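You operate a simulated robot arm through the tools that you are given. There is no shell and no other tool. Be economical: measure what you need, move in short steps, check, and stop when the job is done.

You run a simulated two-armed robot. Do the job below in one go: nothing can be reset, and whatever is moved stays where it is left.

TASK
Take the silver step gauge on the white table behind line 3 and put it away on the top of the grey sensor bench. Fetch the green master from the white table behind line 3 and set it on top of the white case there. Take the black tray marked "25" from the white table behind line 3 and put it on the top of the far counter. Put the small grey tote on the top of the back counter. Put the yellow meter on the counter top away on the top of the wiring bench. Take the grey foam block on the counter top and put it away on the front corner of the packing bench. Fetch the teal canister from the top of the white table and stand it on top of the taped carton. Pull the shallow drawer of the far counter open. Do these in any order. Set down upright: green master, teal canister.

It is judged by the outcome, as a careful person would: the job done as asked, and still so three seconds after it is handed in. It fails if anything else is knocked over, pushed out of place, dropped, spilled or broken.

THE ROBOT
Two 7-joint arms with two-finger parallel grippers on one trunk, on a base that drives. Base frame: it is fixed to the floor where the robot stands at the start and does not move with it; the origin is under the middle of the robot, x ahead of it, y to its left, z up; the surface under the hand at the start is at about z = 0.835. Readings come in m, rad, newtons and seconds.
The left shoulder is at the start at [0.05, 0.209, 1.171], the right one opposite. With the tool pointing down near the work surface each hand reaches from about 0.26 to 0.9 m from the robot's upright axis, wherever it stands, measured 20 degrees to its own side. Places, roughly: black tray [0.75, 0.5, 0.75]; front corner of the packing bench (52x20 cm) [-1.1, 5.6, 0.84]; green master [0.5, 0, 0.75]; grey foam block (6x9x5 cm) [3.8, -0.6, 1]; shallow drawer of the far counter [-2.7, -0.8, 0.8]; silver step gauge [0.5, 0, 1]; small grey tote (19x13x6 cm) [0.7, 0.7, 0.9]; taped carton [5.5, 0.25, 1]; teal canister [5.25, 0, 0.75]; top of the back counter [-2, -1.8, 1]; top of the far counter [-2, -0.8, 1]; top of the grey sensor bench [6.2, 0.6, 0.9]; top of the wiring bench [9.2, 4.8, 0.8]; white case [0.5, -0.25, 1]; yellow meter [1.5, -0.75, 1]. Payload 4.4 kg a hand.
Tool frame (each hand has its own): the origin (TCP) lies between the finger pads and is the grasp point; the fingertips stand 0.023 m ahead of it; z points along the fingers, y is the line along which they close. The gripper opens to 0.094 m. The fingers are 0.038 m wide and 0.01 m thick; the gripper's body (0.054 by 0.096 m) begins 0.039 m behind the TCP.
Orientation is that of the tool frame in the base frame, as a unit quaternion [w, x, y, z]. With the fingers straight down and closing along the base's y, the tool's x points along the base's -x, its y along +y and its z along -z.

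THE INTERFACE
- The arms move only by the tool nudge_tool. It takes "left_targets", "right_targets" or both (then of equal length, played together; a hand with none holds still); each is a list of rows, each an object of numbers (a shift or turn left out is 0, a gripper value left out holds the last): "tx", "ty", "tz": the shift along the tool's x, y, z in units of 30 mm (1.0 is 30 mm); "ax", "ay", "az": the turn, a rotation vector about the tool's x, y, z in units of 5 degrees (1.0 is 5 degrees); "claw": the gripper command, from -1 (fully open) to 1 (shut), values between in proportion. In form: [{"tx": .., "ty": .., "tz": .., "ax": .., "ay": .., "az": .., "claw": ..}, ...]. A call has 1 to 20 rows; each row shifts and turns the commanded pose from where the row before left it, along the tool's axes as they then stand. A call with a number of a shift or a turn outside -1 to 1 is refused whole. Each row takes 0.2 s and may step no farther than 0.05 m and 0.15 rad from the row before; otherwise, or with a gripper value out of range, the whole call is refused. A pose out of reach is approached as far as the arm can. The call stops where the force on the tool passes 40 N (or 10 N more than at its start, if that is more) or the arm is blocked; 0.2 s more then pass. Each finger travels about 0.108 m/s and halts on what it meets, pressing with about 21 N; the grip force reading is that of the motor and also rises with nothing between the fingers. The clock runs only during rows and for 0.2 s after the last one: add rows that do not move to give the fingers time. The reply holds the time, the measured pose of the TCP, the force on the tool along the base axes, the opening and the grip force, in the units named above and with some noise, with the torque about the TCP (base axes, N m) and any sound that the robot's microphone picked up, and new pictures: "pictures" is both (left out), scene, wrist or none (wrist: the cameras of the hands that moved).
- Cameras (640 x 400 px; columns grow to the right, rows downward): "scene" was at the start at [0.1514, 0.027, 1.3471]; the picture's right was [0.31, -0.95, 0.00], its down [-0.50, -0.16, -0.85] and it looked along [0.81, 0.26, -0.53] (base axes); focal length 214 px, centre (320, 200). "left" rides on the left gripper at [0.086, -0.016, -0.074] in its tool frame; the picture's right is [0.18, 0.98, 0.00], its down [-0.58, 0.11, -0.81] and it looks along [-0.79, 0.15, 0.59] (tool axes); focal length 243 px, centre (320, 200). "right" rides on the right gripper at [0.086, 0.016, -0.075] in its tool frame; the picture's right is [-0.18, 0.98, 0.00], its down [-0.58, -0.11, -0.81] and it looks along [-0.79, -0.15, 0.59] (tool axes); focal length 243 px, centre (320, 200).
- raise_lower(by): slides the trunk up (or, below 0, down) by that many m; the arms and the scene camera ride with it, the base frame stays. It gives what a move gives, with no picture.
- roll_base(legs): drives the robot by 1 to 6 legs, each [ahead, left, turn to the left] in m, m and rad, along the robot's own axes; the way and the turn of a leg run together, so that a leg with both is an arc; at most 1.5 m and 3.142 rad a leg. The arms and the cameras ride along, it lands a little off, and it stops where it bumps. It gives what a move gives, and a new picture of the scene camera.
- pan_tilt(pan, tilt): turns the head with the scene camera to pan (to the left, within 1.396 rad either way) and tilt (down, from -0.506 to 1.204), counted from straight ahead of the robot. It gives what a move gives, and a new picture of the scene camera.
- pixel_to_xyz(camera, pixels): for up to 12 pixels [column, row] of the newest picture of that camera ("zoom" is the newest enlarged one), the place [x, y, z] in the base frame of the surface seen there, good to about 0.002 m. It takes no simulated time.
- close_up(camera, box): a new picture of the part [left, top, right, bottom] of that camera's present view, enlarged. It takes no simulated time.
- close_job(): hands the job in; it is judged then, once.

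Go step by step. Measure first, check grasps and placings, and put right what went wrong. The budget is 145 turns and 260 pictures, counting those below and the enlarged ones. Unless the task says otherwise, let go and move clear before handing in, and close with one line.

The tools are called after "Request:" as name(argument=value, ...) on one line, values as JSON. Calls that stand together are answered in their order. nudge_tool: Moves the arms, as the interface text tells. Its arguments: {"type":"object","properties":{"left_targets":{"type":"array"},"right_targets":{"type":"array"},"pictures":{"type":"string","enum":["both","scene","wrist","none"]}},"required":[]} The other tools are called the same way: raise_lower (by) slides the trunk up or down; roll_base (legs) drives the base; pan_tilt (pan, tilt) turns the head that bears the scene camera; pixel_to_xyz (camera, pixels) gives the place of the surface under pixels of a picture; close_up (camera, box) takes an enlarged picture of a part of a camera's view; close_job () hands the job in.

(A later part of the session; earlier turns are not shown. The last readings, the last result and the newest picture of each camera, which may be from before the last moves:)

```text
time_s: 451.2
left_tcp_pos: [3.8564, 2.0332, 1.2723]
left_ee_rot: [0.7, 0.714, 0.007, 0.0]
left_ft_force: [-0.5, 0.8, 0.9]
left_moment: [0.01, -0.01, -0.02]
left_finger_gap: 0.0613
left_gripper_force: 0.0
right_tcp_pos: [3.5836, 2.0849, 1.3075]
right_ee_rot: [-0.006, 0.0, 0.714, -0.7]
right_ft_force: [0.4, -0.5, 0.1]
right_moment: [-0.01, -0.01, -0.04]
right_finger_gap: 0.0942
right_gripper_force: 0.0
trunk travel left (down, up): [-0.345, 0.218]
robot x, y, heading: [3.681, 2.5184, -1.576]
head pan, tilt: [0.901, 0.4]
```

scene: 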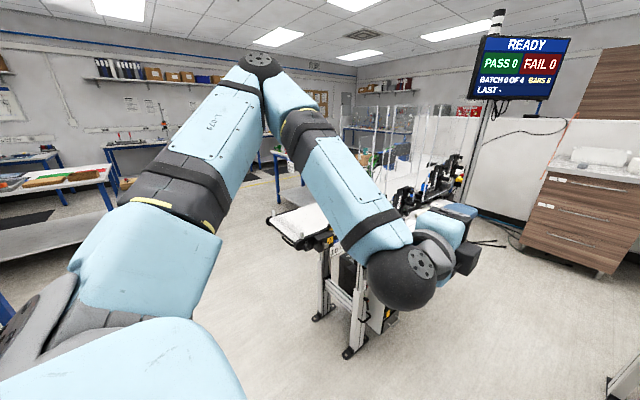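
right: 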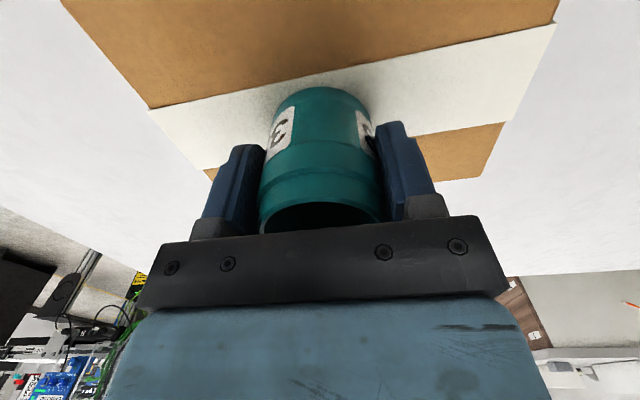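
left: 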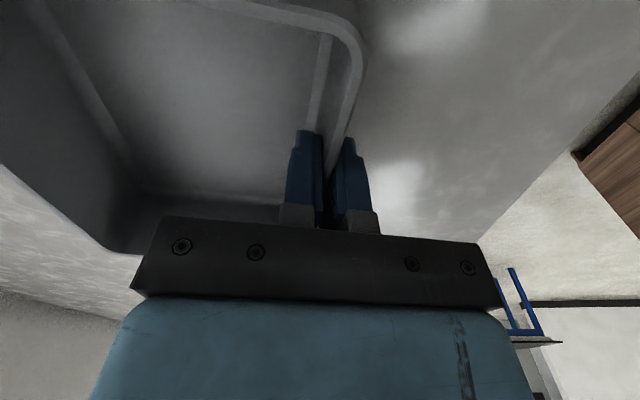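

Request:
pixel_to_xyz(camera="scene", pixels=[[262, 58], [300, 115], [230, 130], [270, 100], [160, 250], [400, 290], [335, 170]])

Request:
pan_tilt(pan=-0.9, tilt=0.4)

```text
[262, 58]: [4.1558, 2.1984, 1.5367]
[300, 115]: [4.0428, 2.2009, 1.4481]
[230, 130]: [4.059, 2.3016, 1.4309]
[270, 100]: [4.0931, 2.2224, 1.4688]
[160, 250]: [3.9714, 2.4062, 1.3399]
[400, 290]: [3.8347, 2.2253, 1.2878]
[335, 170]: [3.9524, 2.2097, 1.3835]
```

```text
time_s: 453.0
left_tcp_pos: [3.8557, 2.0331, 1.2723]
left_ee_rot: [0.7, 0.714, 0.007, 0.0]
left_ft_force: [-0.7, 0.0, -0.4]
left_moment: [0.02, 0.01, 0.0]
left_finger_gap: 0.0607
left_gripper_force: 0.1
right_tcp_pos: [3.5834, 2.085, 1.308]
right_ee_rot: [-0.007, 0.001, 0.714, -0.7]
right_ft_force: [0.5, 0.1, -0.9]
right_moment: [0.02, 0.0, -0.01]
right_finger_gap: 0.0941
right_gripper_force: 0.0
trunk travel left (down, up): [-0.345, 0.218]
robot x, y, heading: [3.6852, 2.5151, -1.573]
head pan, tilt: [-0.901, 0.4]
```

scene: 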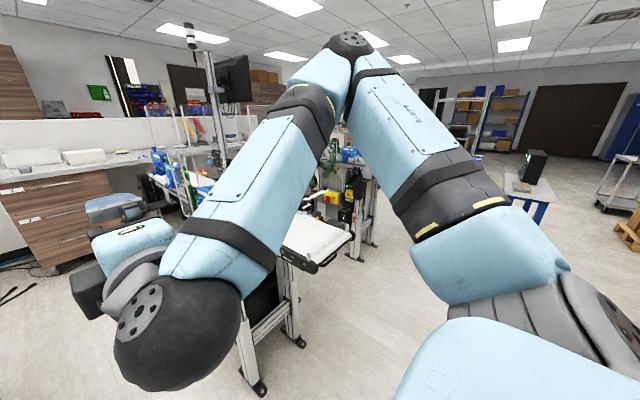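

Elbows are still ~0.48 m out; extending both hands forward should straighten the arms and draw the elbows in.

Request:
nudge_tool(left_targets=[{"tz": 1}, {"tz": 1}, {"tz": 1}, {"tz": 1}, {"tz": 1}, {"tz": 1}, {"tz": 1}, {"tz": 1}, {"tz": 1}], right_targets=[{"tz": 1}, {"tz": 1}, {"tz": 1}, {"tz": 1}, {"tz": 1}, {"tz": 1}, {"tz": 1}, {"tz": 1}, {"tz": 1}], pictures="none")

Request:
pan_tilt(pan=-0.7, tilt=0.4)

```text
time_s: 455.0
left_tcp_pos: [3.8675, 1.8652, 1.3318]
left_ee_rot: [0.705, 0.71, 0.004, -0.003]
left_ft_force: [-0.2, 0.0, 0.4]
left_moment: [0.0, 0.02, 0.0]
left_finger_gap: 0.0611
left_gripper_force: 0.0
left hand out of reach, approached as far as the arm can: row 1, 2, 3, 4, 5, 6, 7, 8, 9
right_tcp_pos: [3.5829, 1.8125, 1.3015]
right_ee_rot: [-0.007, 0.0, 0.714, -0.7]
right_ft_force: [0.9, 0.0, 0.7]
right_moment: [0.0, 0.01, -0.01]
right_finger_gap: 0.0939
right_gripper_force: 0.1
trunk travel left (down, up): [-0.345, 0.218]
robot x, y, heading: [3.6838, 2.5204, -1.572]
head pan, tilt: [-0.901, 0.4]
```

```text
time_s: 455.8
left_tcp_pos: [3.8672, 1.868, 1.3333]
left_ee_rot: [0.705, 0.709, 0.004, -0.002]
left_ft_force: [-0.4, -0.2, -0.4]
left_moment: [0.03, 0.03, -0.01]
left_finger_gap: 0.0611
left_gripper_force: 0.0
right_tcp_pos: [3.5827, 1.8155, 1.3012]
right_ee_rot: [-0.007, 0.001, 0.714, -0.7]
right_ft_force: [-0.7, -0.2, 0.6]
right_moment: [0.01, 0.0, 0.0]
right_finger_gap: 0.0939
right_gripper_force: 0.1
trunk travel left (down, up): [-0.345, 0.218]
robot x, y, heading: [3.6844, 2.5172, -1.573]
head pan, tilt: [-0.7, 0.4]
```

scene: 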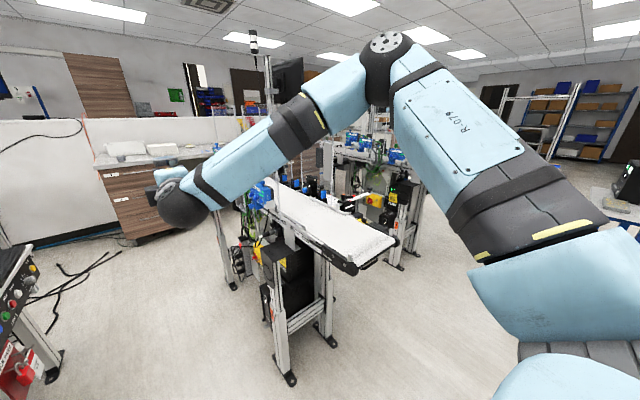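

Request:
pixel_to_xyz(camera="scene", pixels=[[388, 42], [360, 75], [330, 100], [420, 90], [268, 100], [250, 190], [345, 190], [240, 250], [60, 270], [60, 350]])

Request:
pan_tilt(pan=0.7, tilt=0.3)

```text
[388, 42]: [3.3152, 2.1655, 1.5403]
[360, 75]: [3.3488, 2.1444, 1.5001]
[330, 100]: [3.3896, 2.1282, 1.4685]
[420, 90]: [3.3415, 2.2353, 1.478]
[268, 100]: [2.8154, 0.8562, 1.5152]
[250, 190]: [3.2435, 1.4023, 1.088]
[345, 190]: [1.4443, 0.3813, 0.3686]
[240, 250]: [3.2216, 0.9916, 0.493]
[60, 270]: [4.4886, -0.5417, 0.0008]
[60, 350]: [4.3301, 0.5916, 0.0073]
```

```text
time_s: 457.3
left_tcp_pos: [3.8668, 1.8675, 1.3328]
left_ee_rot: [0.705, 0.709, 0.004, -0.003]
left_ft_force: [-0.1, 0.2, -0.2]
left_moment: [-0.02, 0.01, -0.02]
left_finger_gap: 0.0613
left_gripper_force: 0.1
right_tcp_pos: [3.5842, 1.8131, 1.3019]
right_ee_rot: [-0.006, -0.001, 0.713, -0.701]
right_ft_force: [-0.4, 0.6, -0.3]
right_moment: [0.0, 0.02, 0.01]
right_finger_gap: 0.0942
right_gripper_force: 0.0
trunk travel left (down, up): [-0.345, 0.218]
robot x, y, heading: [3.6837, 2.52, -1.572]
head pan, tilt: [0.7, 0.3]
```

scene: 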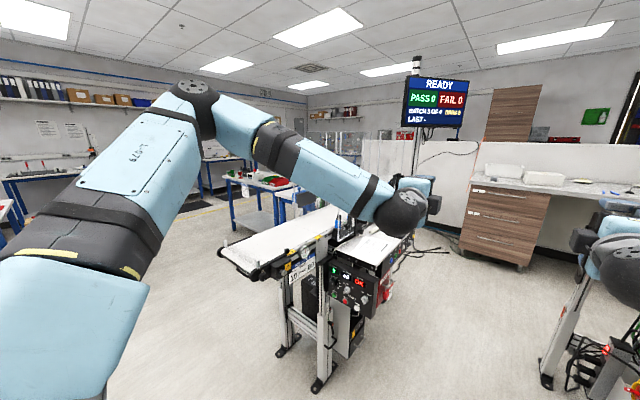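

Request:
pixel_to_xyz(camera="scene", pixels=[[192, 85], [210, 110], [230, 115], [410, 85], [408, 122], [462, 85], [415, 145], [340, 290], [385, 280]])

```text
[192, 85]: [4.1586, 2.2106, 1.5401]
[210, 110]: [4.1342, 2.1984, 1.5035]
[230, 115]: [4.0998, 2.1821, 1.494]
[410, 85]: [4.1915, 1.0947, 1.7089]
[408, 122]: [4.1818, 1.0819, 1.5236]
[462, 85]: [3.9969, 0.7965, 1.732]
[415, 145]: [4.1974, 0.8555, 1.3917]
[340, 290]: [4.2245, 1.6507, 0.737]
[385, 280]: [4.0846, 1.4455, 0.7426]
```

Total width is now ~0.9 m versus ~0.97 m available. Draw the left hand inward to tuck its elbow further, lower the trunk 0.08 and re-measure.

Request:
nudge_tool(left_targets=[{"tx": -1}, {"tx": -1}, {"tx": -1}, {"tx": -1}, {"tx": -0.5}], pictures="none")

Request:
raise_lower(by=-0.08)

Request:
pan_tilt(pan=0.6, tilt=0.35)

```text
time_s: 458.5
left_tcp_pos: [3.7949, 1.8865, 1.3534]
left_ee_rot: [0.707, 0.707, 0.002, -0.004]
left_ft_force: [-0.3, -0.2, -0.2]
left_moment: [0.02, -0.01, 0.01]
left_finger_gap: 0.061
left_gripper_force: 0.0
left hand out of reach, approached as far as the arm can: row 2, 3, 4, 5
right_tcp_pos: [3.5829, 1.8155, 1.3027]
right_ee_rot: [-0.006, 0.0, 0.714, -0.7]
right_ft_force: [1.0, -0.7, -0.1]
right_moment: [0.01, 0.0, 0.01]
right_finger_gap: 0.0941
right_gripper_force: 0.2
trunk travel left (down, up): [-0.345, 0.218]
robot x, y, heading: [3.6849, 2.5187, -1.57]
head pan, tilt: [0.7, 0.3]
```

```text
time_s: 459.7
left_tcp_pos: [3.796, 1.8854, 1.2737]
left_ee_rot: [0.707, 0.707, 0.002, -0.003]
left_ft_force: [0.2, 0.0, 1.2]
left_moment: [0.03, 0.02, 0.02]
left_finger_gap: 0.061
left_gripper_force: 0.0
right_tcp_pos: [3.583, 1.8138, 1.2229]
right_ee_rot: [-0.006, 0.0, 0.714, -0.7]
right_ft_force: [0.3, -0.5, -0.2]
right_moment: [0.01, 0.02, -0.05]
right_finger_gap: 0.094
right_gripper_force: 0.3
trunk travel left (down, up): [-0.265, 0.298]
robot x, y, heading: [3.6848, 2.5158, -1.569]
head pan, tilt: [0.7, 0.3]
```

```text
time_s: 460.3
left_tcp_pos: [3.7961, 1.8835, 1.2728]
left_ee_rot: [0.707, 0.707, 0.002, -0.004]
left_ft_force: [0.2, 0.2, -0.9]
left_moment: [-0.02, -0.01, 0.03]
left_finger_gap: 0.0614
left_gripper_force: 0.0
right_tcp_pos: [3.5827, 1.8139, 1.2216]
right_ee_rot: [-0.005, 0.0, 0.714, -0.7]
right_ft_force: [0.7, 1.0, 0.3]
right_moment: [0.0, 0.0, 0.02]
right_finger_gap: 0.0939
right_gripper_force: 0.0
trunk travel left (down, up): [-0.265, 0.298]
robot x, y, heading: [3.6832, 2.5208, -1.571]
head pan, tilt: [0.6, 0.351]
```

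scene: 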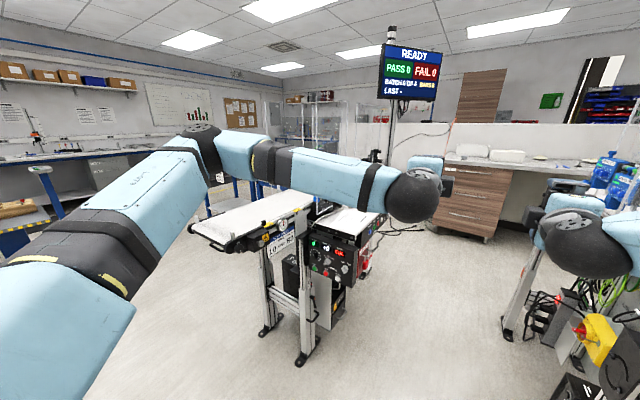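

Request:
pixel_to_xyz(camera="scene", pixels=[[192, 130], [200, 128], [215, 150], [240, 150], [355, 240], [330, 200]])

Request:
roll_base(legs=[[0, -0.03, 0], [0.65, 0, 0]])

```text
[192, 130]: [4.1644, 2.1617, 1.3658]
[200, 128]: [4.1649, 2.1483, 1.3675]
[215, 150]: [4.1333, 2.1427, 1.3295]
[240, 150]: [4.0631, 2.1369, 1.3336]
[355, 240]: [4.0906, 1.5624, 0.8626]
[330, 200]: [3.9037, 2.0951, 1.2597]
```

```text
time_s: 464.6
left_tcp_pos: [3.7741, 1.2383, 1.2763]
left_ee_rot: [0.709, 0.705, 0.006, -0.006]
left_ft_force: [0.9, 0.1, -0.2]
left_moment: [-0.04, 0.01, -0.01]
left_finger_gap: 0.0611
left_gripper_force: 0.0
right_tcp_pos: [3.5659, 1.1686, 1.2275]
right_ee_rot: [-0.01, -0.006, 0.711, -0.703]
right_ft_force: [0.3, 0.3, 0.2]
right_moment: [-0.02, 0.03, 0.01]
right_finger_gap: 0.0941
right_gripper_force: 0.0
trunk travel left (down, up): [-0.265, 0.298]
robot x, y, heading: [3.652, 1.8704, -1.572]
head pan, tilt: [0.6, 0.351]
stopped in leg 2: the robot was blocked; the commanded pose is now the measured one
```

scene: 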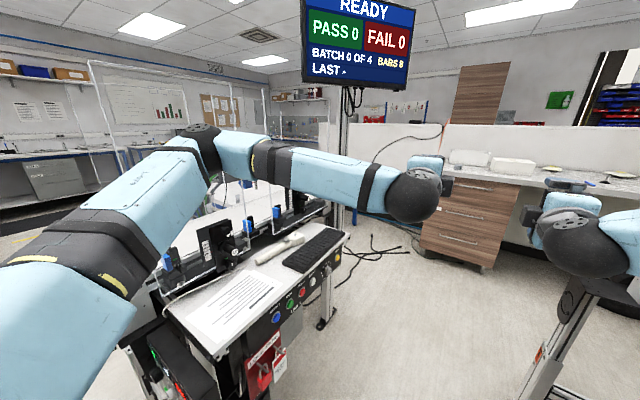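

Blocked at the same y again, so it's the base. Look straight down at both sides.

Request:
pan_tilt(pan=0, tilt=1.15)

```text
time_s: 465.8
left_tcp_pos: [3.7754, 1.2379, 1.2738]
left_ee_rot: [0.708, 0.706, 0.006, -0.007]
left_ft_force: [-0.1, 0.0, 0.0]
left_moment: [0.04, -0.03, 0.01]
left_finger_gap: 0.0613
left_gripper_force: 0.0
right_tcp_pos: [3.5648, 1.1671, 1.2259]
right_ee_rot: [-0.01, -0.007, 0.712, -0.702]
right_ft_force: [-0.6, 0.5, 0.4]
right_moment: [0.0, 0.02, 0.02]
right_finger_gap: 0.0939
right_gripper_force: 0.0
trunk travel left (down, up): [-0.265, 0.298]
robot x, y, heading: [3.6537, 1.8682, -1.569]
head pan, tilt: [0.0, 1.15]
```

scene: 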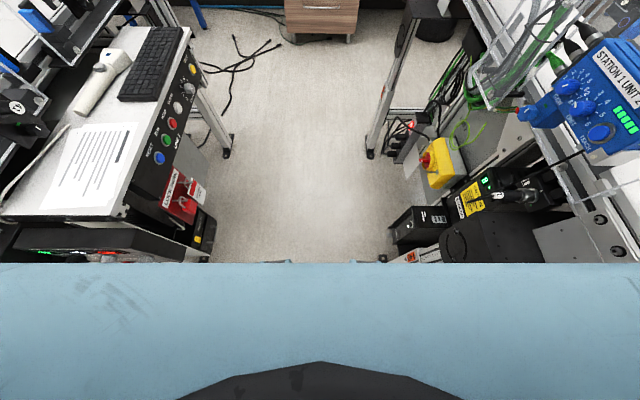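

Request:
pixel_to_xyz(camera="scene", pixels=[[213, 225], [205, 200], [208, 258], [392, 225], [385, 257], [408, 160], [370, 152], [228, 152], [440, 150], [192, 60], [285, 262], [420, 125]])

```text
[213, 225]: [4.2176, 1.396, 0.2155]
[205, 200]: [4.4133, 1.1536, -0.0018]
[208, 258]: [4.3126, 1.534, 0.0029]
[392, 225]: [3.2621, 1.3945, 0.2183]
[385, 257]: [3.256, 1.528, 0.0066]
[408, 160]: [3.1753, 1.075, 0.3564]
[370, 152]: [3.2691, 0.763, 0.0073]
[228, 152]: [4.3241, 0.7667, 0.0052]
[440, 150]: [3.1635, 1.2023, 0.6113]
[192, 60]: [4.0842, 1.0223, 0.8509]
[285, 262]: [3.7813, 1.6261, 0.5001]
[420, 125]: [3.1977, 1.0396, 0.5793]
```

Request:
pixel_to_xyz(camera="scene", pixels=[[600, 110], [545, 100], [480, 100], [497, 60], [550, 20], [590, 10], [525, 112], [20, 90], [75, 15], [45, 150], [10, 150], [600, 200]])

Request:
close_up(camera="scene", box=[400, 0, 640, 262])

```text
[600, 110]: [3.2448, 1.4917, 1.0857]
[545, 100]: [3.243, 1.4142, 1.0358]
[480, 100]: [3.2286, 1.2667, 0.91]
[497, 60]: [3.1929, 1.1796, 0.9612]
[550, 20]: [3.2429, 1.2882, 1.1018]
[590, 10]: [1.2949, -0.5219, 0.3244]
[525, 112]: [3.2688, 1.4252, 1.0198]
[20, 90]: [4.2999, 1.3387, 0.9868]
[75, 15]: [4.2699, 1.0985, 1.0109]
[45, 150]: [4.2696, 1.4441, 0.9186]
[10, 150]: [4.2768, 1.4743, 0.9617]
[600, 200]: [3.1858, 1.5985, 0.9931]
```

```text
1.53 times, centred on (520, 131) of scene
```

zoom: 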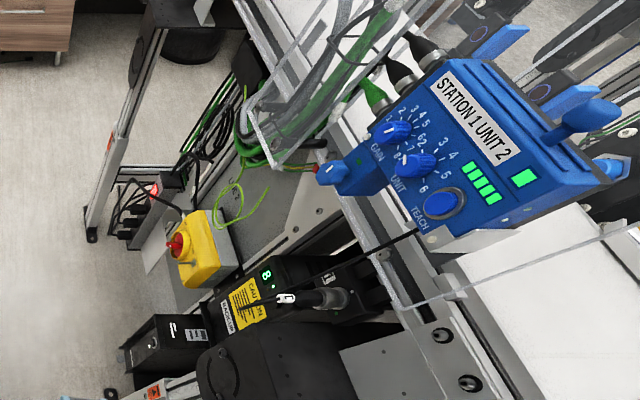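

Elbow width won't fit, so I'll go through sideways (facing +x) with hands down and close. Back out and restore the hands to pointing down.

Request:
roll_base(legs=[[-0.65, -0.02, 0]])

Request:
nudge_tool(left_targets=[{"tz": -1}, {"tz": -1}, {"tz": -1}, {"tz": -1}, {"tz": -1}, {"ax": 0.9238, "ay": 0.9238, "az": -0.9238}, {"ax": 0.9238, "ay": 0.9238, "az": -0.9238}, {"ax": 0.9238, "ay": 0.9238, "az": -0.9238}, {"ax": 0.9238, "ay": 0.9238, "az": -0.9238}, {"ax": 0.9238, "ay": 0.9238, "az": -0.9238}, {"ax": 0.9238, "ay": 0.9238, "az": -0.9238}, {"ax": 0.9238, "ay": 0.9238, "az": -0.9238}, {"ax": 0.9238, "ay": 0.9238, "az": -0.9238}, {"ax": 0.9238, "ay": 0.9238, "az": -0.9238}, {"ax": 0.9238, "ay": 0.9238, "az": -0.9238}, {"ax": 0.9238, "ay": 0.9238, "az": -0.9238}, {"ax": 0.9238, "ay": 0.9238, "az": -0.9238}, {"ax": 0.9238, "ay": 0.9238, "az": -0.9238}, {"ax": 0.9238, "ay": 0.9238, "az": -0.9238}, {"ax": 0.9238, "ay": 0.9238, "az": -0.9238}], right_targets=[{"tz": -1}, {"tz": -1}, {"tz": -1}, {"tz": -1}, {"tz": -1}, {"ax": -0.9238, "ay": 0.9238, "az": 0.9238}, {"ax": -0.9238, "ay": 0.9238, "az": 0.9238}, {"ax": -0.9238, "ay": 0.9238, "az": 0.9238}, {"ax": -0.9238, "ay": 0.9238, "az": 0.9238}, {"ax": -0.9238, "ay": 0.9238, "az": 0.9238}, {"ax": -0.9238, "ay": 0.9238, "az": 0.9238}, {"ax": -0.9238, "ay": 0.9238, "az": 0.9238}, {"ax": -0.9238, "ay": 0.9238, "az": 0.9238}, {"ax": -0.9238, "ay": 0.9238, "az": 0.9238}, {"ax": -0.9238, "ay": 0.9238, "az": 0.9238}, {"ax": -0.9238, "ay": 0.9238, "az": 0.9238}, {"ax": -0.9238, "ay": 0.9238, "az": 0.9238}, {"ax": -0.9238, "ay": 0.9238, "az": 0.9238}, {"ax": -0.9238, "ay": 0.9238, "az": 0.9238}, {"ax": -0.9238, "ay": 0.9238, "az": 0.9238}], pictures="none")

Request:
nudge_tool(left_targets=[{"tx": 1, "ty": 0.5}, {"tx": 1, "ty": 0.5}, {"tx": 1, "ty": 0.5}, {"tx": 1, "ty": 0.5}, {"ty": 0.5}], right_targets=[{"tx": 1, "ty": -0.5}, {"tx": 1, "ty": -0.5}, {"tx": 1, "ty": -0.5}, {"tx": 1, "ty": -0.5}, {"tx": 1}], pictures="none")

```text
time_s: 466.7
left_tcp_pos: [3.7748, 1.2496, 1.2741]
left_ee_rot: [0.708, 0.706, 0.006, -0.004]
left_ft_force: [-0.1, 0.4, 0.7]
left_moment: [0.03, -0.02, 0.01]
left_finger_gap: 0.0612
left_gripper_force: 0.1
right_tcp_pos: [3.568, 1.1793, 1.2181]
right_ee_rot: [-0.006, -0.009, 0.716, -0.698]
right_ft_force: [-0.4, -0.4, -0.8]
right_moment: [0.01, 0.01, -0.03]
right_finger_gap: 0.0938
right_gripper_force: 0.0
trunk travel left (down, up): [-0.265, 0.298]
robot x, y, heading: [3.6576, 1.8828, -1.568]
head pan, tilt: [0.0, 1.15]
stopped in leg 1: the robot was blocked; the commanded pose is now the measured one
```

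scene: 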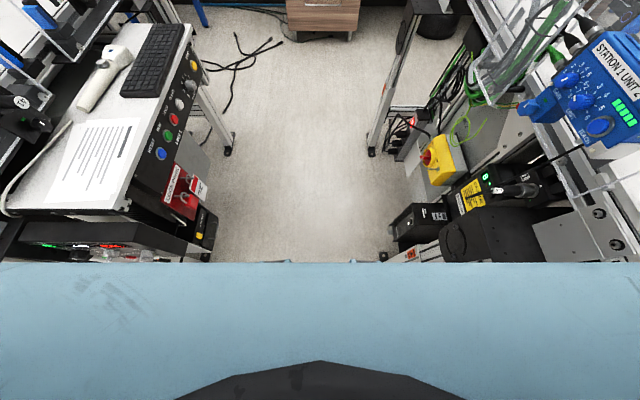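

```text
time_s: 471.1
left_tcp_pos: [3.8573, 1.413, 1.2791]
left_ee_rot: [0.019, 0.716, 0.697, -0.021]
left_ft_force: [0.9, -0.2, -0.2]
left_moment: [0.02, 0.03, -0.03]
left_finger_gap: 0.0611
left_gripper_force: 0.0
left hand out of reach, approached as far as the arm can: row 6, 7, 8
right_tcp_pos: [3.6175, 1.3502, 1.239]
right_ee_rot: [-0.019, 0.693, 0.721, -0.024]
right_ft_force: [-0.6, -1.0, 0.2]
right_moment: [0.04, -0.05, -0.02]
right_finger_gap: 0.094
right_gripper_force: 0.0
trunk travel left (down, up): [-0.265, 0.298]
robot x, y, heading: [3.6574, 1.8836, -1.557]
head pan, tilt: [0.0, 1.15]
stopped in row 20 (left hand): the arm was blocked; the commanded pose is now the measured one
```

```text
time_s: 472.5
left_tcp_pos: [4.0024, 1.5353, 1.2715]
left_ee_rot: [0.018, 0.714, 0.7, -0.024]
left_ft_force: [0.2, 1.0, 0.3]
left_moment: [-0.04, 0.04, -0.04]
left_finger_gap: 0.0607
left_gripper_force: 0.0
right_tcp_pos: [3.6258, 1.504, 1.2462]
right_ee_rot: [-0.018, 0.683, 0.729, -0.031]
right_ft_force: [-0.2, 0.5, -0.4]
right_moment: [0.0, 0.02, 0.01]
right_finger_gap: 0.0943
right_gripper_force: 0.1
trunk travel left (down, up): [-0.265, 0.298]
robot x, y, heading: [3.7237, 1.8844, -1.549]
head pan, tilt: [0.0, 1.15]
stopped in row 5 (left hand): the arm was blocked; the commanded pose is now the measured one
```

The base was blocked going back too, and the arm contact nudged me to x=3.72. Look at the right arm to see what it is caught on.

Request:
pan_tilt(pan=-0.9, tilt=0.4)

Request:
pixel_to_xyz(camera="scene", pixels=[[300, 100], [350, 120], [400, 150], [450, 200], [350, 200], [250, 200], [300, 60], [380, 60], [430, 100], [500, 230]])

```text
time_s: 473.7
left_tcp_pos: [4.0027, 1.5321, 1.2708]
left_ee_rot: [0.015, 0.715, 0.699, -0.026]
left_ft_force: [0.1, 0.4, -0.2]
left_moment: [-0.01, 0.01, 0.0]
left_finger_gap: 0.0609
left_gripper_force: 0.1
right_tcp_pos: [3.6261, 1.5033, 1.2426]
right_ee_rot: [-0.021, 0.684, 0.728, -0.03]
right_ft_force: [1.3, -0.5, -0.1]
right_moment: [0.02, 0.0, 0.0]
right_finger_gap: 0.094
right_gripper_force: 0.0
trunk travel left (down, up): [-0.265, 0.298]
robot x, y, heading: [3.7174, 1.8846, -1.554]
head pan, tilt: [-0.901, 0.4]
```

scene: 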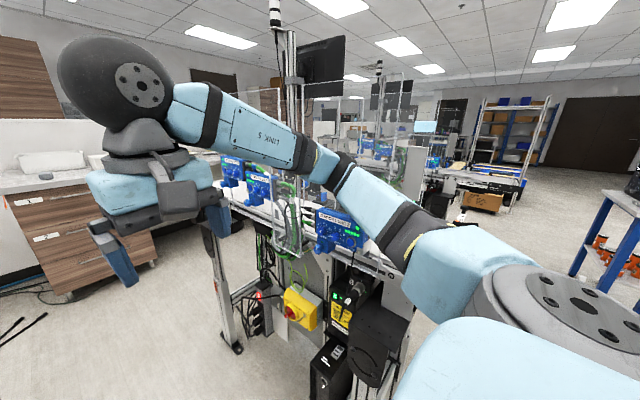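

```text
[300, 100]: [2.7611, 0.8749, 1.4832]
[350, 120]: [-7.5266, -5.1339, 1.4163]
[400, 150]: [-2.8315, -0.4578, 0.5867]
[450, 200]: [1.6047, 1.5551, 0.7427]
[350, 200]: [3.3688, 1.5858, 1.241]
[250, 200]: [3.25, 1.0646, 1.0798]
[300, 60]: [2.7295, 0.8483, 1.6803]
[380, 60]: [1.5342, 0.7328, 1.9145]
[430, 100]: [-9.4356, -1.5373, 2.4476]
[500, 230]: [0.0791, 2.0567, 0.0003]
```

The right elbow sits low beside line 2's station/guard. Lift the trunk 0.25 m to free it, then back out.

Request:
raise_lower(by=0.25)

Request:
roll_base(legs=[[-0.3, 0, 0], [-0.4, 0, 0]])

```text
time_s: 476.3
left_tcp_pos: [3.9877, 1.5154, 1.5198]
left_ee_rot: [0.017, 0.716, 0.698, -0.012]
left_ft_force: [0.8, -0.8, 0.0]
left_moment: [0.0, 0.01, -0.01]
left_finger_gap: 0.0609
left_gripper_force: 0.0
right_tcp_pos: [3.6083, 1.486, 1.4859]
right_ee_rot: [-0.019, 0.688, 0.725, -0.017]
right_ft_force: [1.0, 0.3, 0.1]
right_moment: [0.04, -0.02, -0.02]
right_finger_gap: 0.0939
right_gripper_force: 0.0
trunk travel left (down, up): [-0.515, 0.048]
robot x, y, heading: [3.7157, 1.8806, -1.555]
head pan, tilt: [-0.901, 0.4]
```

```text
time_s: 477.3
left_tcp_pos: [3.9825, 1.5759, 1.5258]
left_ee_rot: [0.022, 0.713, 0.701, -0.011]
left_ft_force: [-0.5, -0.5, -0.2]
left_moment: [-0.01, -0.01, 0.02]
left_finger_gap: 0.0612
left_gripper_force: 0.2
right_tcp_pos: [3.6079, 1.5453, 1.4866]
right_ee_rot: [-0.015, 0.682, 0.731, -0.016]
right_ft_force: [0.6, -0.1, 0.3]
right_moment: [-0.06, 0.0, -0.03]
right_finger_gap: 0.0941
right_gripper_force: 0.2
trunk travel left (down, up): [-0.515, 0.048]
robot x, y, heading: [3.7219, 1.9343, -1.547]
head pan, tilt: [-0.901, 0.4]
stopped in leg 1: the robot was blocked; the commanded pose is now the measured one
```

scene: 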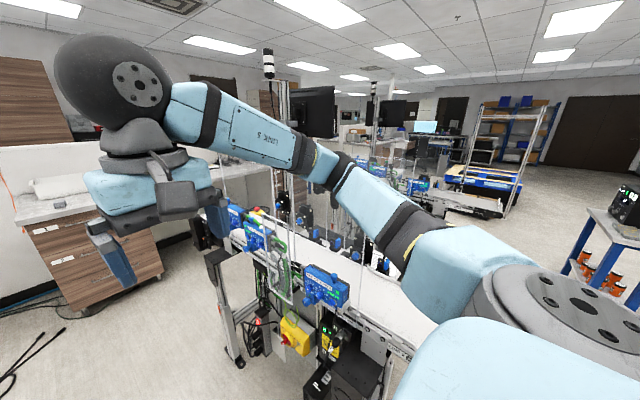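

The right is free now but I'm still held, so the left arm must be caught. Look left.

Request:
pan_tilt(pan=1.0, tilt=0.35)

Request:
pixel_to_xyz(camera="scene", pixels=[[320, 150], [280, 150], [360, 200], [250, 250], [400, 150], [330, 100], [200, 200], [450, 250]])

```text
time_s: 479.2
left_tcp_pos: [3.9839, 1.5737, 1.5226]
left_ee_rot: [0.019, 0.714, 0.7, -0.012]
left_ft_force: [0.6, 0.8, 0.3]
left_moment: [-0.01, -0.03, -0.05]
left_finger_gap: 0.0608
left_gripper_force: 0.0
right_tcp_pos: [3.6095, 1.543, 1.4862]
right_ee_rot: [-0.017, 0.684, 0.729, -0.015]
right_ft_force: [0.2, -0.4, 0.3]
right_moment: [0.0, 0.01, -0.01]
right_finger_gap: 0.0941
right_gripper_force: 0.0
trunk travel left (down, up): [-0.515, 0.048]
robot x, y, heading: [3.713, 1.9323, -1.555]
head pan, tilt: [1.0, 0.351]
```

scene: 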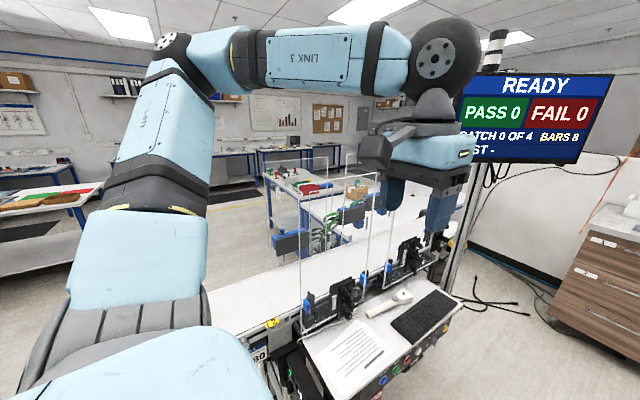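

```text
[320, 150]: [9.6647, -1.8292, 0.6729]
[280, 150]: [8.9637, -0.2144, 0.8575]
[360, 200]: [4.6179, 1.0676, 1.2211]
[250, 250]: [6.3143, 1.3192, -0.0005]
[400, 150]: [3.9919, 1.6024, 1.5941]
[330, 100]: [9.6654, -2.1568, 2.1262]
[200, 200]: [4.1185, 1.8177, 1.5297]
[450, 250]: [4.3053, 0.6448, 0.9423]
```

Left arm looks free over line 1. Raise everything a little more (trunk and right hand) and retry backing in small steps.

Request:
raise_lower(by=0.045)

Request:
nudge_tool(right_targets=[{"tz": -1}, {"tz": -1}, {"tz": -1}], left_targets=[{"tz": -1}, {"tz": -1}, {"tz": -1}], pictures="none")

Request:
roll_base(legs=[[-0.1, 0, 0], [-0.5, 0, 0]])

```text
time_s: 480.1
left_tcp_pos: [3.9675, 1.5676, 1.5711]
left_ee_rot: [0.022, 0.715, 0.699, -0.005]
left_ft_force: [-0.5, -0.6, -0.1]
left_moment: [0.0, -0.01, 0.02]
left_finger_gap: 0.0609
left_gripper_force: 0.2
right_tcp_pos: [3.5915, 1.5381, 1.5281]
right_ee_rot: [-0.013, 0.687, 0.727, -0.011]
right_ft_force: [-0.1, -0.3, 0.6]
right_moment: [-0.04, 0.01, 0.0]
right_finger_gap: 0.094
right_gripper_force: 0.1
trunk travel left (down, up): [-0.56, 0.003]
robot x, y, heading: [3.7154, 1.936, -1.558]
head pan, tilt: [1.0, 0.351]
```

```text
time_s: 480.9
left_tcp_pos: [3.9571, 1.5719, 1.6611]
left_ee_rot: [0.024, 0.715, 0.699, -0.004]
left_ft_force: [-0.1, 0.7, -0.3]
left_moment: [-0.02, -0.01, 0.04]
left_finger_gap: 0.061
left_gripper_force: 0.0
right_tcp_pos: [3.5878, 1.538, 1.6176]
right_ee_rot: [-0.011, 0.685, 0.728, -0.007]
right_ft_force: [1.0, 0.4, 0.1]
right_moment: [-0.01, -0.01, 0.02]
right_finger_gap: 0.0942
right_gripper_force: 0.0
trunk travel left (down, up): [-0.56, 0.003]
robot x, y, heading: [3.7144, 1.9332, -1.556]
head pan, tilt: [1.0, 0.351]
```

```text
time_s: 484.5
left_tcp_pos: [3.9473, 2.1639, 1.6604]
left_ee_rot: [0.023, 0.713, 0.701, -0.003]
left_ft_force: [0.6, -0.3, -0.4]
left_moment: [0.02, 0.02, 0.02]
left_finger_gap: 0.0613
left_gripper_force: 0.1
right_tcp_pos: [3.5775, 2.1288, 1.6161]
right_ee_rot: [-0.012, 0.684, 0.729, -0.007]
right_ft_force: [-0.1, 0.1, -0.6]
right_moment: [0.01, 0.01, -0.03]
right_finger_gap: 0.0935
right_gripper_force: 0.1
trunk travel left (down, up): [-0.56, 0.003]
robot x, y, heading: [3.7034, 2.5295, -1.551]
head pan, tilt: [1.0, 0.351]
```

scene: 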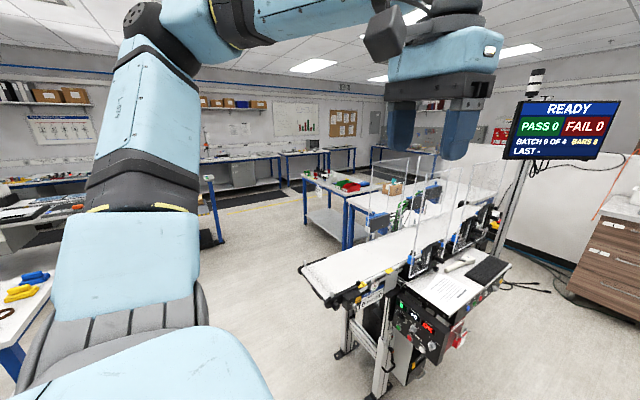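

Free again, nothing displaced. With arms raised (>1.6) I'm above the guards, so go sideways facing −x (monitor/pole behind me). Turn and slide in.

Request:
roll_base(legs=[[0, 0, -1.59], [0.05, 0, 0], [0, 1.0, 0]])

```text
time_s: 498.0
left_tcp_pos: [3.3154, 1.285, 1.6602]
left_ee_rot: [0.016, 1.0, -0.008, -0.02]
left_ft_force: [-0.1, 0.2, -0.7]
left_moment: [0.0, -0.03, 0.02]
left_finger_gap: 0.0608
left_gripper_force: 0.1
right_tcp_pos: [3.2789, 1.6548, 1.618]
right_ee_rot: [-0.013, 0.999, 0.033, 0.004]
right_ft_force: [0.5, -0.4, 0.0]
right_moment: [0.01, 0.02, 0.03]
right_finger_gap: 0.0941
right_gripper_force: 0.0
trunk travel left (down, up): [-0.56, 0.003]
robot x, y, heading: [3.6778, 1.5307, -3.116]
head pan, tilt: [1.0, 0.351]
```

scene: 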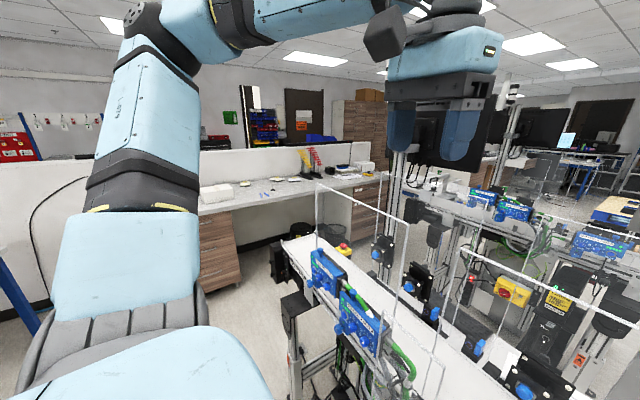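

It passes freely. Continue sideways into the aisle, and turn to face the counter.

Request:
roll_base(legs=[[0.03, 0, -0.025], [0, 1.45, 0], [0, 0, 1.57]])

Request:
pan_tilt(pan=0, tilt=0.7)

```text
time_s: 515.1
left_tcp_pos: [3.8811, -0.2852, 1.6601]
left_ee_rot: [0.024, 0.72, 0.694, -0.003]
left_ft_force: [-0.2, -1.0, -0.1]
left_moment: [-0.05, 0.0, 0.02]
left_finger_gap: 0.0612
left_gripper_force: 0.0
right_tcp_pos: [3.5109, -0.3133, 1.6176]
right_ee_rot: [-0.011, 0.692, 0.722, -0.007]
right_ft_force: [-0.6, -0.1, -0.8]
right_moment: [-0.02, 0.0, 0.02]
right_finger_gap: 0.094
right_gripper_force: 0.1
trunk travel left (down, up): [-0.56, 0.003]
robot x, y, heading: [3.6461, 0.0808, -1.57]
head pan, tilt: [1.0, 0.351]
```

scene: 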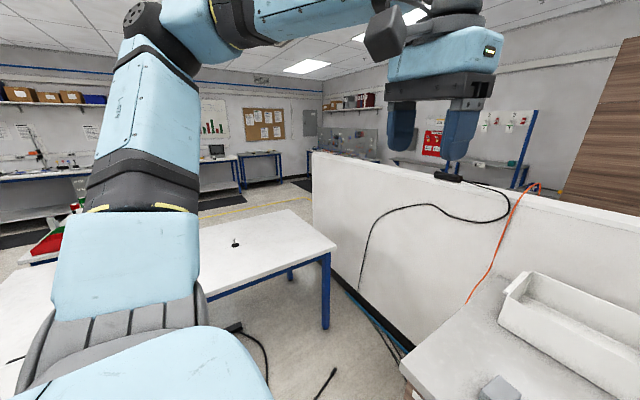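

```text
time_s: 516.4
left_tcp_pos: [3.8805, -0.2859, 1.659]
left_ee_rot: [0.025, 0.72, 0.694, -0.004]
left_ft_force: [0.0, -0.7, -1.2]
left_moment: [-0.01, 0.01, 0.02]
left_finger_gap: 0.061
left_gripper_force: 0.0
right_tcp_pos: [3.5106, -0.3132, 1.6169]
right_ee_rot: [-0.012, 0.692, 0.722, -0.008]
right_ft_force: [0.3, 0.4, -0.5]
right_moment: [-0.01, 0.01, 0.02]
right_finger_gap: 0.0942
right_gripper_force: 0.0
trunk travel left (down, up): [-0.56, 0.003]
robot x, y, heading: [3.6481, 0.0838, -1.568]
head pan, tilt: [0.0, 0.7]
```

scene: 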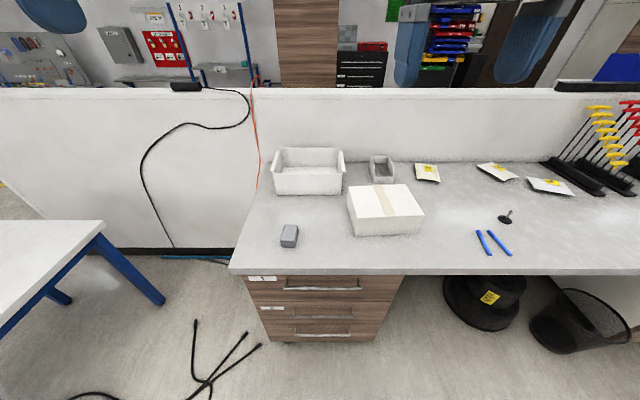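

I'm in the aisle. The grey block at (289,236) is the foam; measure it.

Request:
close_up(camera="scene", box=[240, 140, 440, 270])

Request:
pixel_to_xyz(camera="zoom", pixels=[[155, 275], [135, 282], [185, 285], [158, 300], [148, 320], [178, 325], [130, 315], [460, 90], [100, 360]])

```text
3.08 times, centred on (340, 205) of scene
```

zoom: 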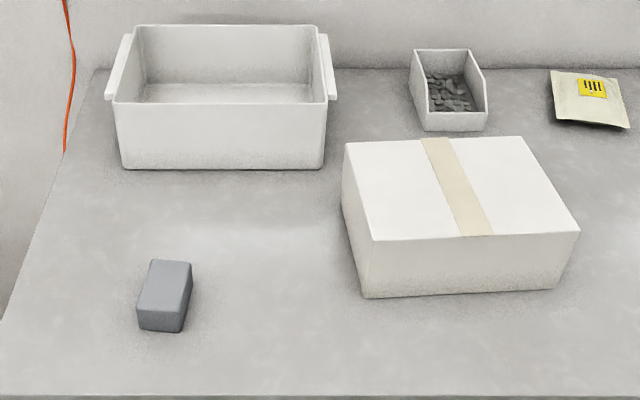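

```text
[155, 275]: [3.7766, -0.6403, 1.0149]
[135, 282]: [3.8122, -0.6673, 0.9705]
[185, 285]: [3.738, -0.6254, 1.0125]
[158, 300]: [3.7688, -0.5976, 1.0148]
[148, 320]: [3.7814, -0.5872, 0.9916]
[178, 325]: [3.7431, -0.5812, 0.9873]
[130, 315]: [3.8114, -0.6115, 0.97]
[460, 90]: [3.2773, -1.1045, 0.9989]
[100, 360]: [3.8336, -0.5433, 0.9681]
```

Foam centre ≈ (3.766, −0.63), top 1.015, narrow side along x. Position for the left hand: move right 0.115, ahead 0.2, lower trunk.

Request:
roll_base(legs=[[0.2, -0.115, 0]])

Request:
raise_lower(by=-0.3)

Request:
nudge_tool(left_targets=[{"tz": 1, "claw": -1}, {"tz": 1}, {"tz": 1}, {"tz": 1}, {"tx": -1}, {"tx": -1}, {"tx": -1}, {"tx": -1}, {"tx": -0.8}, {}], pictures="wrist")

```text
time_s: 518.1
left_tcp_pos: [3.7688, -0.4827, 1.6604]
left_ee_rot: [0.024, 0.719, 0.694, -0.005]
left_ft_force: [0.0, 0.0, 0.2]
left_moment: [0.0, 0.0, 0.03]
left_finger_gap: 0.061
left_gripper_force: 0.1
right_tcp_pos: [3.4001, -0.5109, 1.6197]
right_ee_rot: [-0.011, 0.69, 0.724, -0.009]
right_ft_force: [-0.1, -0.2, 0.4]
right_moment: [-0.04, 0.01, 0.01]
right_finger_gap: 0.094
right_gripper_force: 0.1
trunk travel left (down, up): [-0.56, 0.003]
robot x, y, heading: [3.5315, -0.1206, -1.569]
head pan, tilt: [0.0, 0.7]
```

scene: 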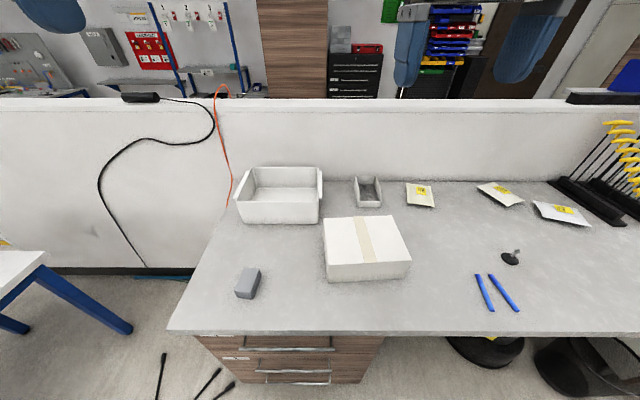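

```text
time_s: 521.1
left_tcp_pos: [3.7685, -0.4841, 1.3606]
left_ee_rot: [0.024, 0.719, 0.695, -0.003]
left_ft_force: [0.7, 0.3, -0.6]
left_moment: [-0.02, 0.01, -0.02]
left_finger_gap: 0.061
left_gripper_force: 0.1
right_tcp_pos: [3.3981, -0.5127, 1.3169]
right_ee_rot: [-0.012, 0.69, 0.724, -0.007]
right_ft_force: [-0.2, -0.8, 0.1]
right_moment: [-0.01, -0.02, 0.01]
right_finger_gap: 0.094
right_gripper_force: 0.2
trunk travel left (down, up): [-0.26, 0.303]
robot x, y, heading: [3.5296, -0.1185, -1.567]
head pan, tilt: [0.0, 0.7]
```

```text
time_s: 523.3
left_tcp_pos: [3.7664, -0.6328, 1.2453]
left_ee_rot: [0.024, 0.719, 0.694, -0.002]
left_ft_force: [-0.1, 0.6, -0.2]
left_moment: [-0.04, 0.01, 0.01]
left_finger_gap: 0.0943
left_gripper_force: 0.0
right_tcp_pos: [3.3975, -0.5132, 1.3175]
right_ee_rot: [-0.011, 0.69, 0.724, -0.008]
right_ft_force: [0.0, -0.4, -0.5]
right_moment: [-0.02, 0.0, 0.01]
right_finger_gap: 0.0938
right_gripper_force: 0.1
trunk travel left (down, up): [-0.26, 0.303]
robot x, y, heading: [3.5331, -0.1186, -1.571]
head pan, tilt: [0.0, 0.7]
```

left: 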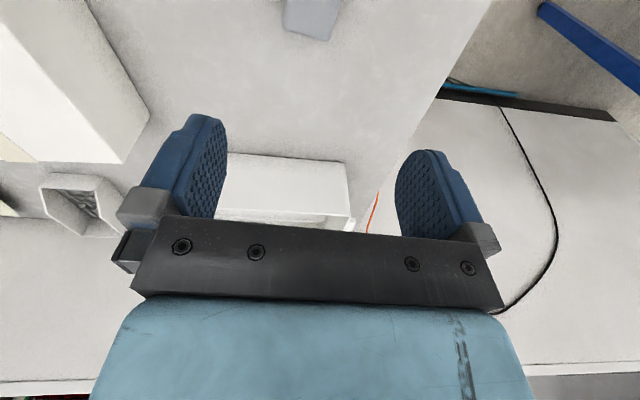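

Aligned over the foam. Descend to z≈0.998 and grip if reached.

Request:
nudge_tool(left_targets=[{"tz": 1}, {"tz": 1}, {"tz": 1}, {"tz": 1}, {"tz": 1}, {"tz": 1}, {"tz": 1}, {"tz": 1}, {"tz": 0.2}, {}], pictures="wrist")

```text
time_s: 525.5
left_tcp_pos: [3.773, -0.6435, 0.9992]
left_ee_rot: [0.024, 0.719, 0.695, -0.004]
left_ft_force: [-0.1, -0.5, 0.5]
left_moment: [0.01, 0.03, 0.0]
left_finger_gap: 0.0938
left_gripper_force: 0.0
right_tcp_pos: [3.3969, -0.5138, 1.3175]
right_ee_rot: [-0.011, 0.691, 0.723, -0.007]
right_ft_force: [0.4, 0.1, -0.2]
right_moment: [0.01, 0.0, -0.03]
right_finger_gap: 0.0941
right_gripper_force: 0.1
trunk travel left (down, up): [-0.26, 0.303]
robot x, y, heading: [3.5344, -0.1175, -1.564]
head pan, tilt: [0.0, 0.7]
```

left: 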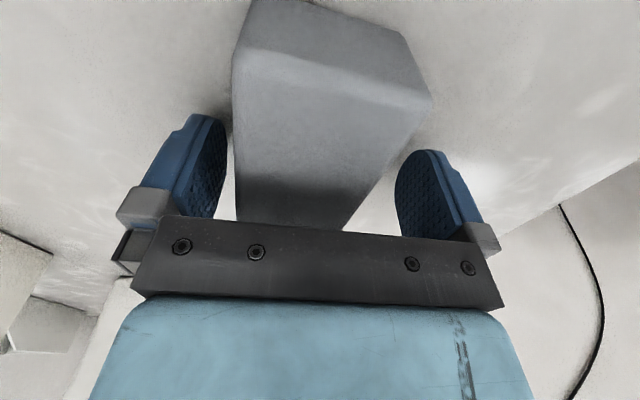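

Foam is between the fingers. Grip, lift, retract.

Request:
nudge_tool(left_targets=[{"claw": 1}, {"claw": 1}, {"claw": 1}, {"claw": 1}, {"tz": -1}, {"tz": -1}, {"tz": -1}, {"tz": -1}, {"tz": -1}, {"tz": -1}, {"tz": -1}, {"tz": -1}, {"tx": 1}, {"tx": 1}, {"tx": 1}, {"tx": 1}, {"tx": 1}, {"tx": 1}, {"tx": 1}], right_targets=[{}, {}, {}, {}, {}, {}, {}, {}, {}, {}, {}, {}, {"tx": 1}, {"tx": 1}, {}, {}, {}, {}, {}], pictures="none")

Request:
roll_base(legs=[[0.0, -1.2, 0], [0, -0.75, 0]])

```text
time_s: 529.5
left_tcp_pos: [3.7742, -0.4224, 1.2305]
left_ee_rot: [0.025, 0.718, 0.695, -0.004]
left_ft_force: [0.1, 0.2, -0.4]
left_moment: [0.0, 0.01, 0.02]
left_finger_gap: 0.0544
left_gripper_force: 21.2
right_tcp_pos: [3.3951, -0.4525, 1.3175]
right_ee_rot: [-0.01, 0.69, 0.724, -0.008]
right_ft_force: [-0.1, 0.7, -0.2]
right_moment: [-0.02, 0.01, 0.02]
right_finger_gap: 0.0942
right_gripper_force: 0.2
trunk travel left (down, up): [-0.26, 0.303]
robot x, y, heading: [3.529, -0.1176, -1.567]
head pan, tilt: [0.0, 0.7]
```

```text
time_s: 542.2
left_tcp_pos: [2.4537, -0.4324, 1.2321]
left_ee_rot: [0.025, 0.717, 0.697, -0.002]
left_ft_force: [-0.8, -0.1, 0.0]
left_moment: [0.0, -0.05, 0.01]
left_finger_gap: 0.0543
left_gripper_force: 20.9
right_tcp_pos: [2.0748, -0.4631, 1.3175]
right_ee_rot: [-0.011, 0.687, 0.726, -0.005]
right_ft_force: [-1.4, 0.5, 0.6]
right_moment: [0.01, -0.06, 0.02]
right_finger_gap: 0.0938
right_gripper_force: 0.0
trunk travel left (down, up): [-0.26, 0.303]
robot x, y, heading: [2.2144, -0.1258, -1.558]
head pan, tilt: [0.0, 0.7]
stopped in leg 2: the robot was blocked; the commanded pose is now the measured one
```

scene: 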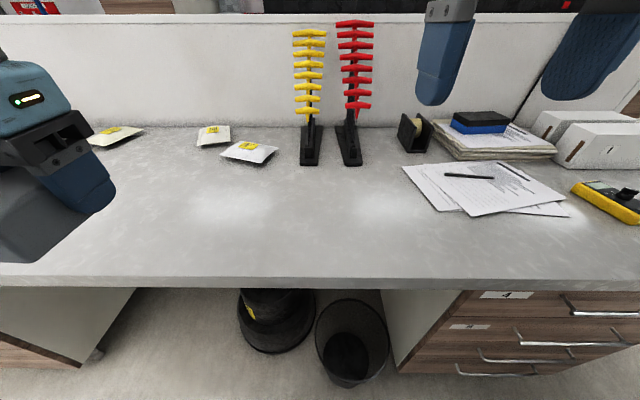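

Foam is held (gap 0.054). Probably the drawer handles (right, (525,345)) touched my front; back off 6 cm and continue right.

Request:
roll_base(legs=[[-0.06, 0, 0], [0, -0.5, 0]])

```text
time_s: 547.6
left_tcp_pos: [1.9547, -0.3771, 1.2304]
left_ee_rot: [0.024, 0.718, 0.695, -0.003]
left_ft_force: [-0.2, -0.2, -0.1]
left_moment: [0.01, -0.02, 0.0]
left_finger_gap: 0.0545
left_gripper_force: 21.1
right_tcp_pos: [1.5756, -0.4061, 1.317]
right_ee_rot: [-0.012, 0.689, 0.725, -0.007]
right_ft_force: [-0.5, -0.2, -0.1]
right_moment: [0.04, -0.01, 0.01]
right_finger_gap: 0.0939
right_gripper_force: 0.1
trunk travel left (down, up): [-0.26, 0.303]
robot x, y, heading: [1.7113, -0.069, -1.565]
head pan, tilt: [0.0, 0.7]
```

scene: 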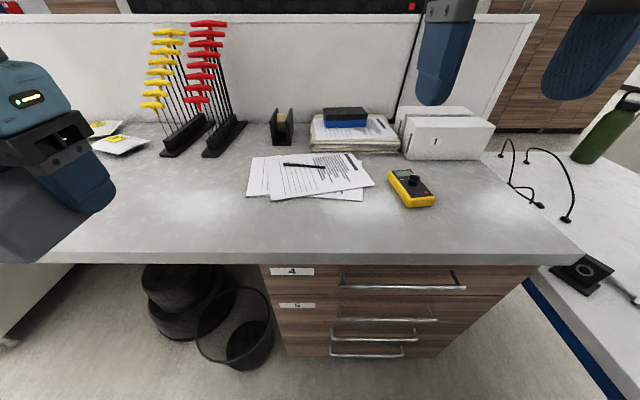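

Meter at (412,188). Measure its outline.

Request:
close_up(camera="scene", box=[360, 150, 460, 220])

Request:
pixel_to_xyz(camera="scene", pixels=[[390, 171], [414, 170], [434, 198], [407, 203], [411, 187], [415, 181], [420, 200], [400, 178]])

```text
5.71 times, centred on (410, 185) of scene
```

zoom: 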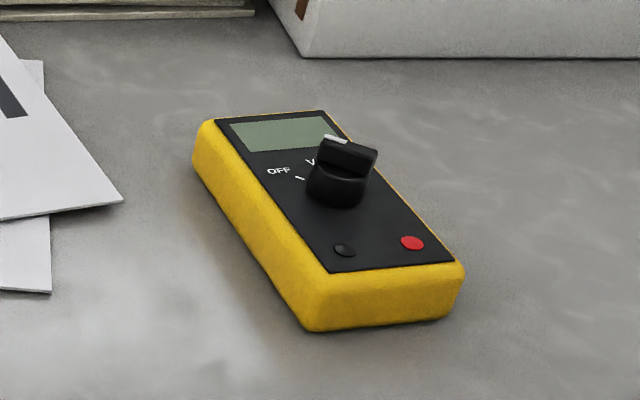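

```text
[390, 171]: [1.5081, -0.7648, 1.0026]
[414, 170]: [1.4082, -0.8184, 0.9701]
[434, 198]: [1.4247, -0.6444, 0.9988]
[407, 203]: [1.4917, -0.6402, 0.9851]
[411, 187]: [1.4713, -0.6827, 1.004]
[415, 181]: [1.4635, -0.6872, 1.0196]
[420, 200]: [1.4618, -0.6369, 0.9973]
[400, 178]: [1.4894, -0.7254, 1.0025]
```

Meter centre ≈ (1.466,−0.705), yaw ~7°, top 1.003. Bring the right hand above it, yawed to match.

Request:
nudge_tool(right_targets=[{"az": -0.9}, {"tx": -1, "ty": -0.5}, {"tx": -1, "ty": -0.5}, {"tx": -1, "ty": -0.5}, {"tx": -1, "ty": -0.5}, {"tx": -1, "ty": -0.5}, {"tx": -1, "ty": -0.5}, {"tx": -1, "ty": -0.5}, {"tx": -1, "ty": -0.5}, {"tx": -1, "ty": -0.5}, {"tx": -0.6, "ty": -0.3}, {"tz": 1}, {"tz": 1}, {"tz": 1}, {"tz": 1}, {"tz": 1}, {"tz": 1}, {}], pictures="wrist")

```text
time_s: 551.5
left_tcp_pos: [1.9557, -0.3773, 1.2312]
left_ee_rot: [0.024, 0.718, 0.696, -0.004]
left_ft_force: [-1.0, 0.0, -0.9]
left_moment: [-0.02, 0.01, 0.0]
left_finger_gap: 0.0546
left_gripper_force: 21.2
right_tcp_pos: [1.4654, -0.7091, 1.137]
right_ee_rot: [-0.013, 0.66, 0.751, -0.007]
right_ft_force: [-0.2, -0.2, -0.3]
right_moment: [0.01, 0.01, 0.0]
right_finger_gap: 0.0939
right_gripper_force: 0.0
trunk travel left (down, up): [-0.26, 0.303]
robot x, y, heading: [1.712, -0.0737, -1.565]
head pan, tilt: [0.0, 0.7]
```

right: 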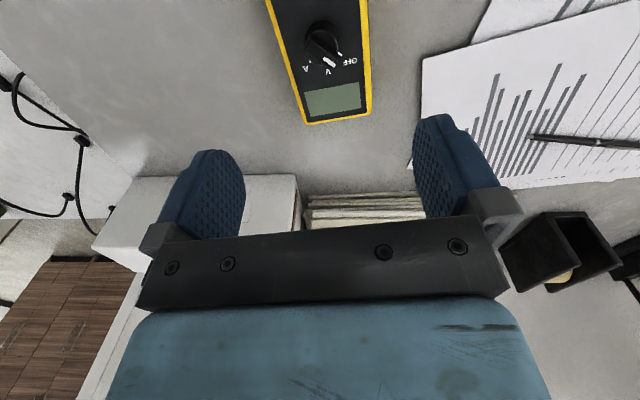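

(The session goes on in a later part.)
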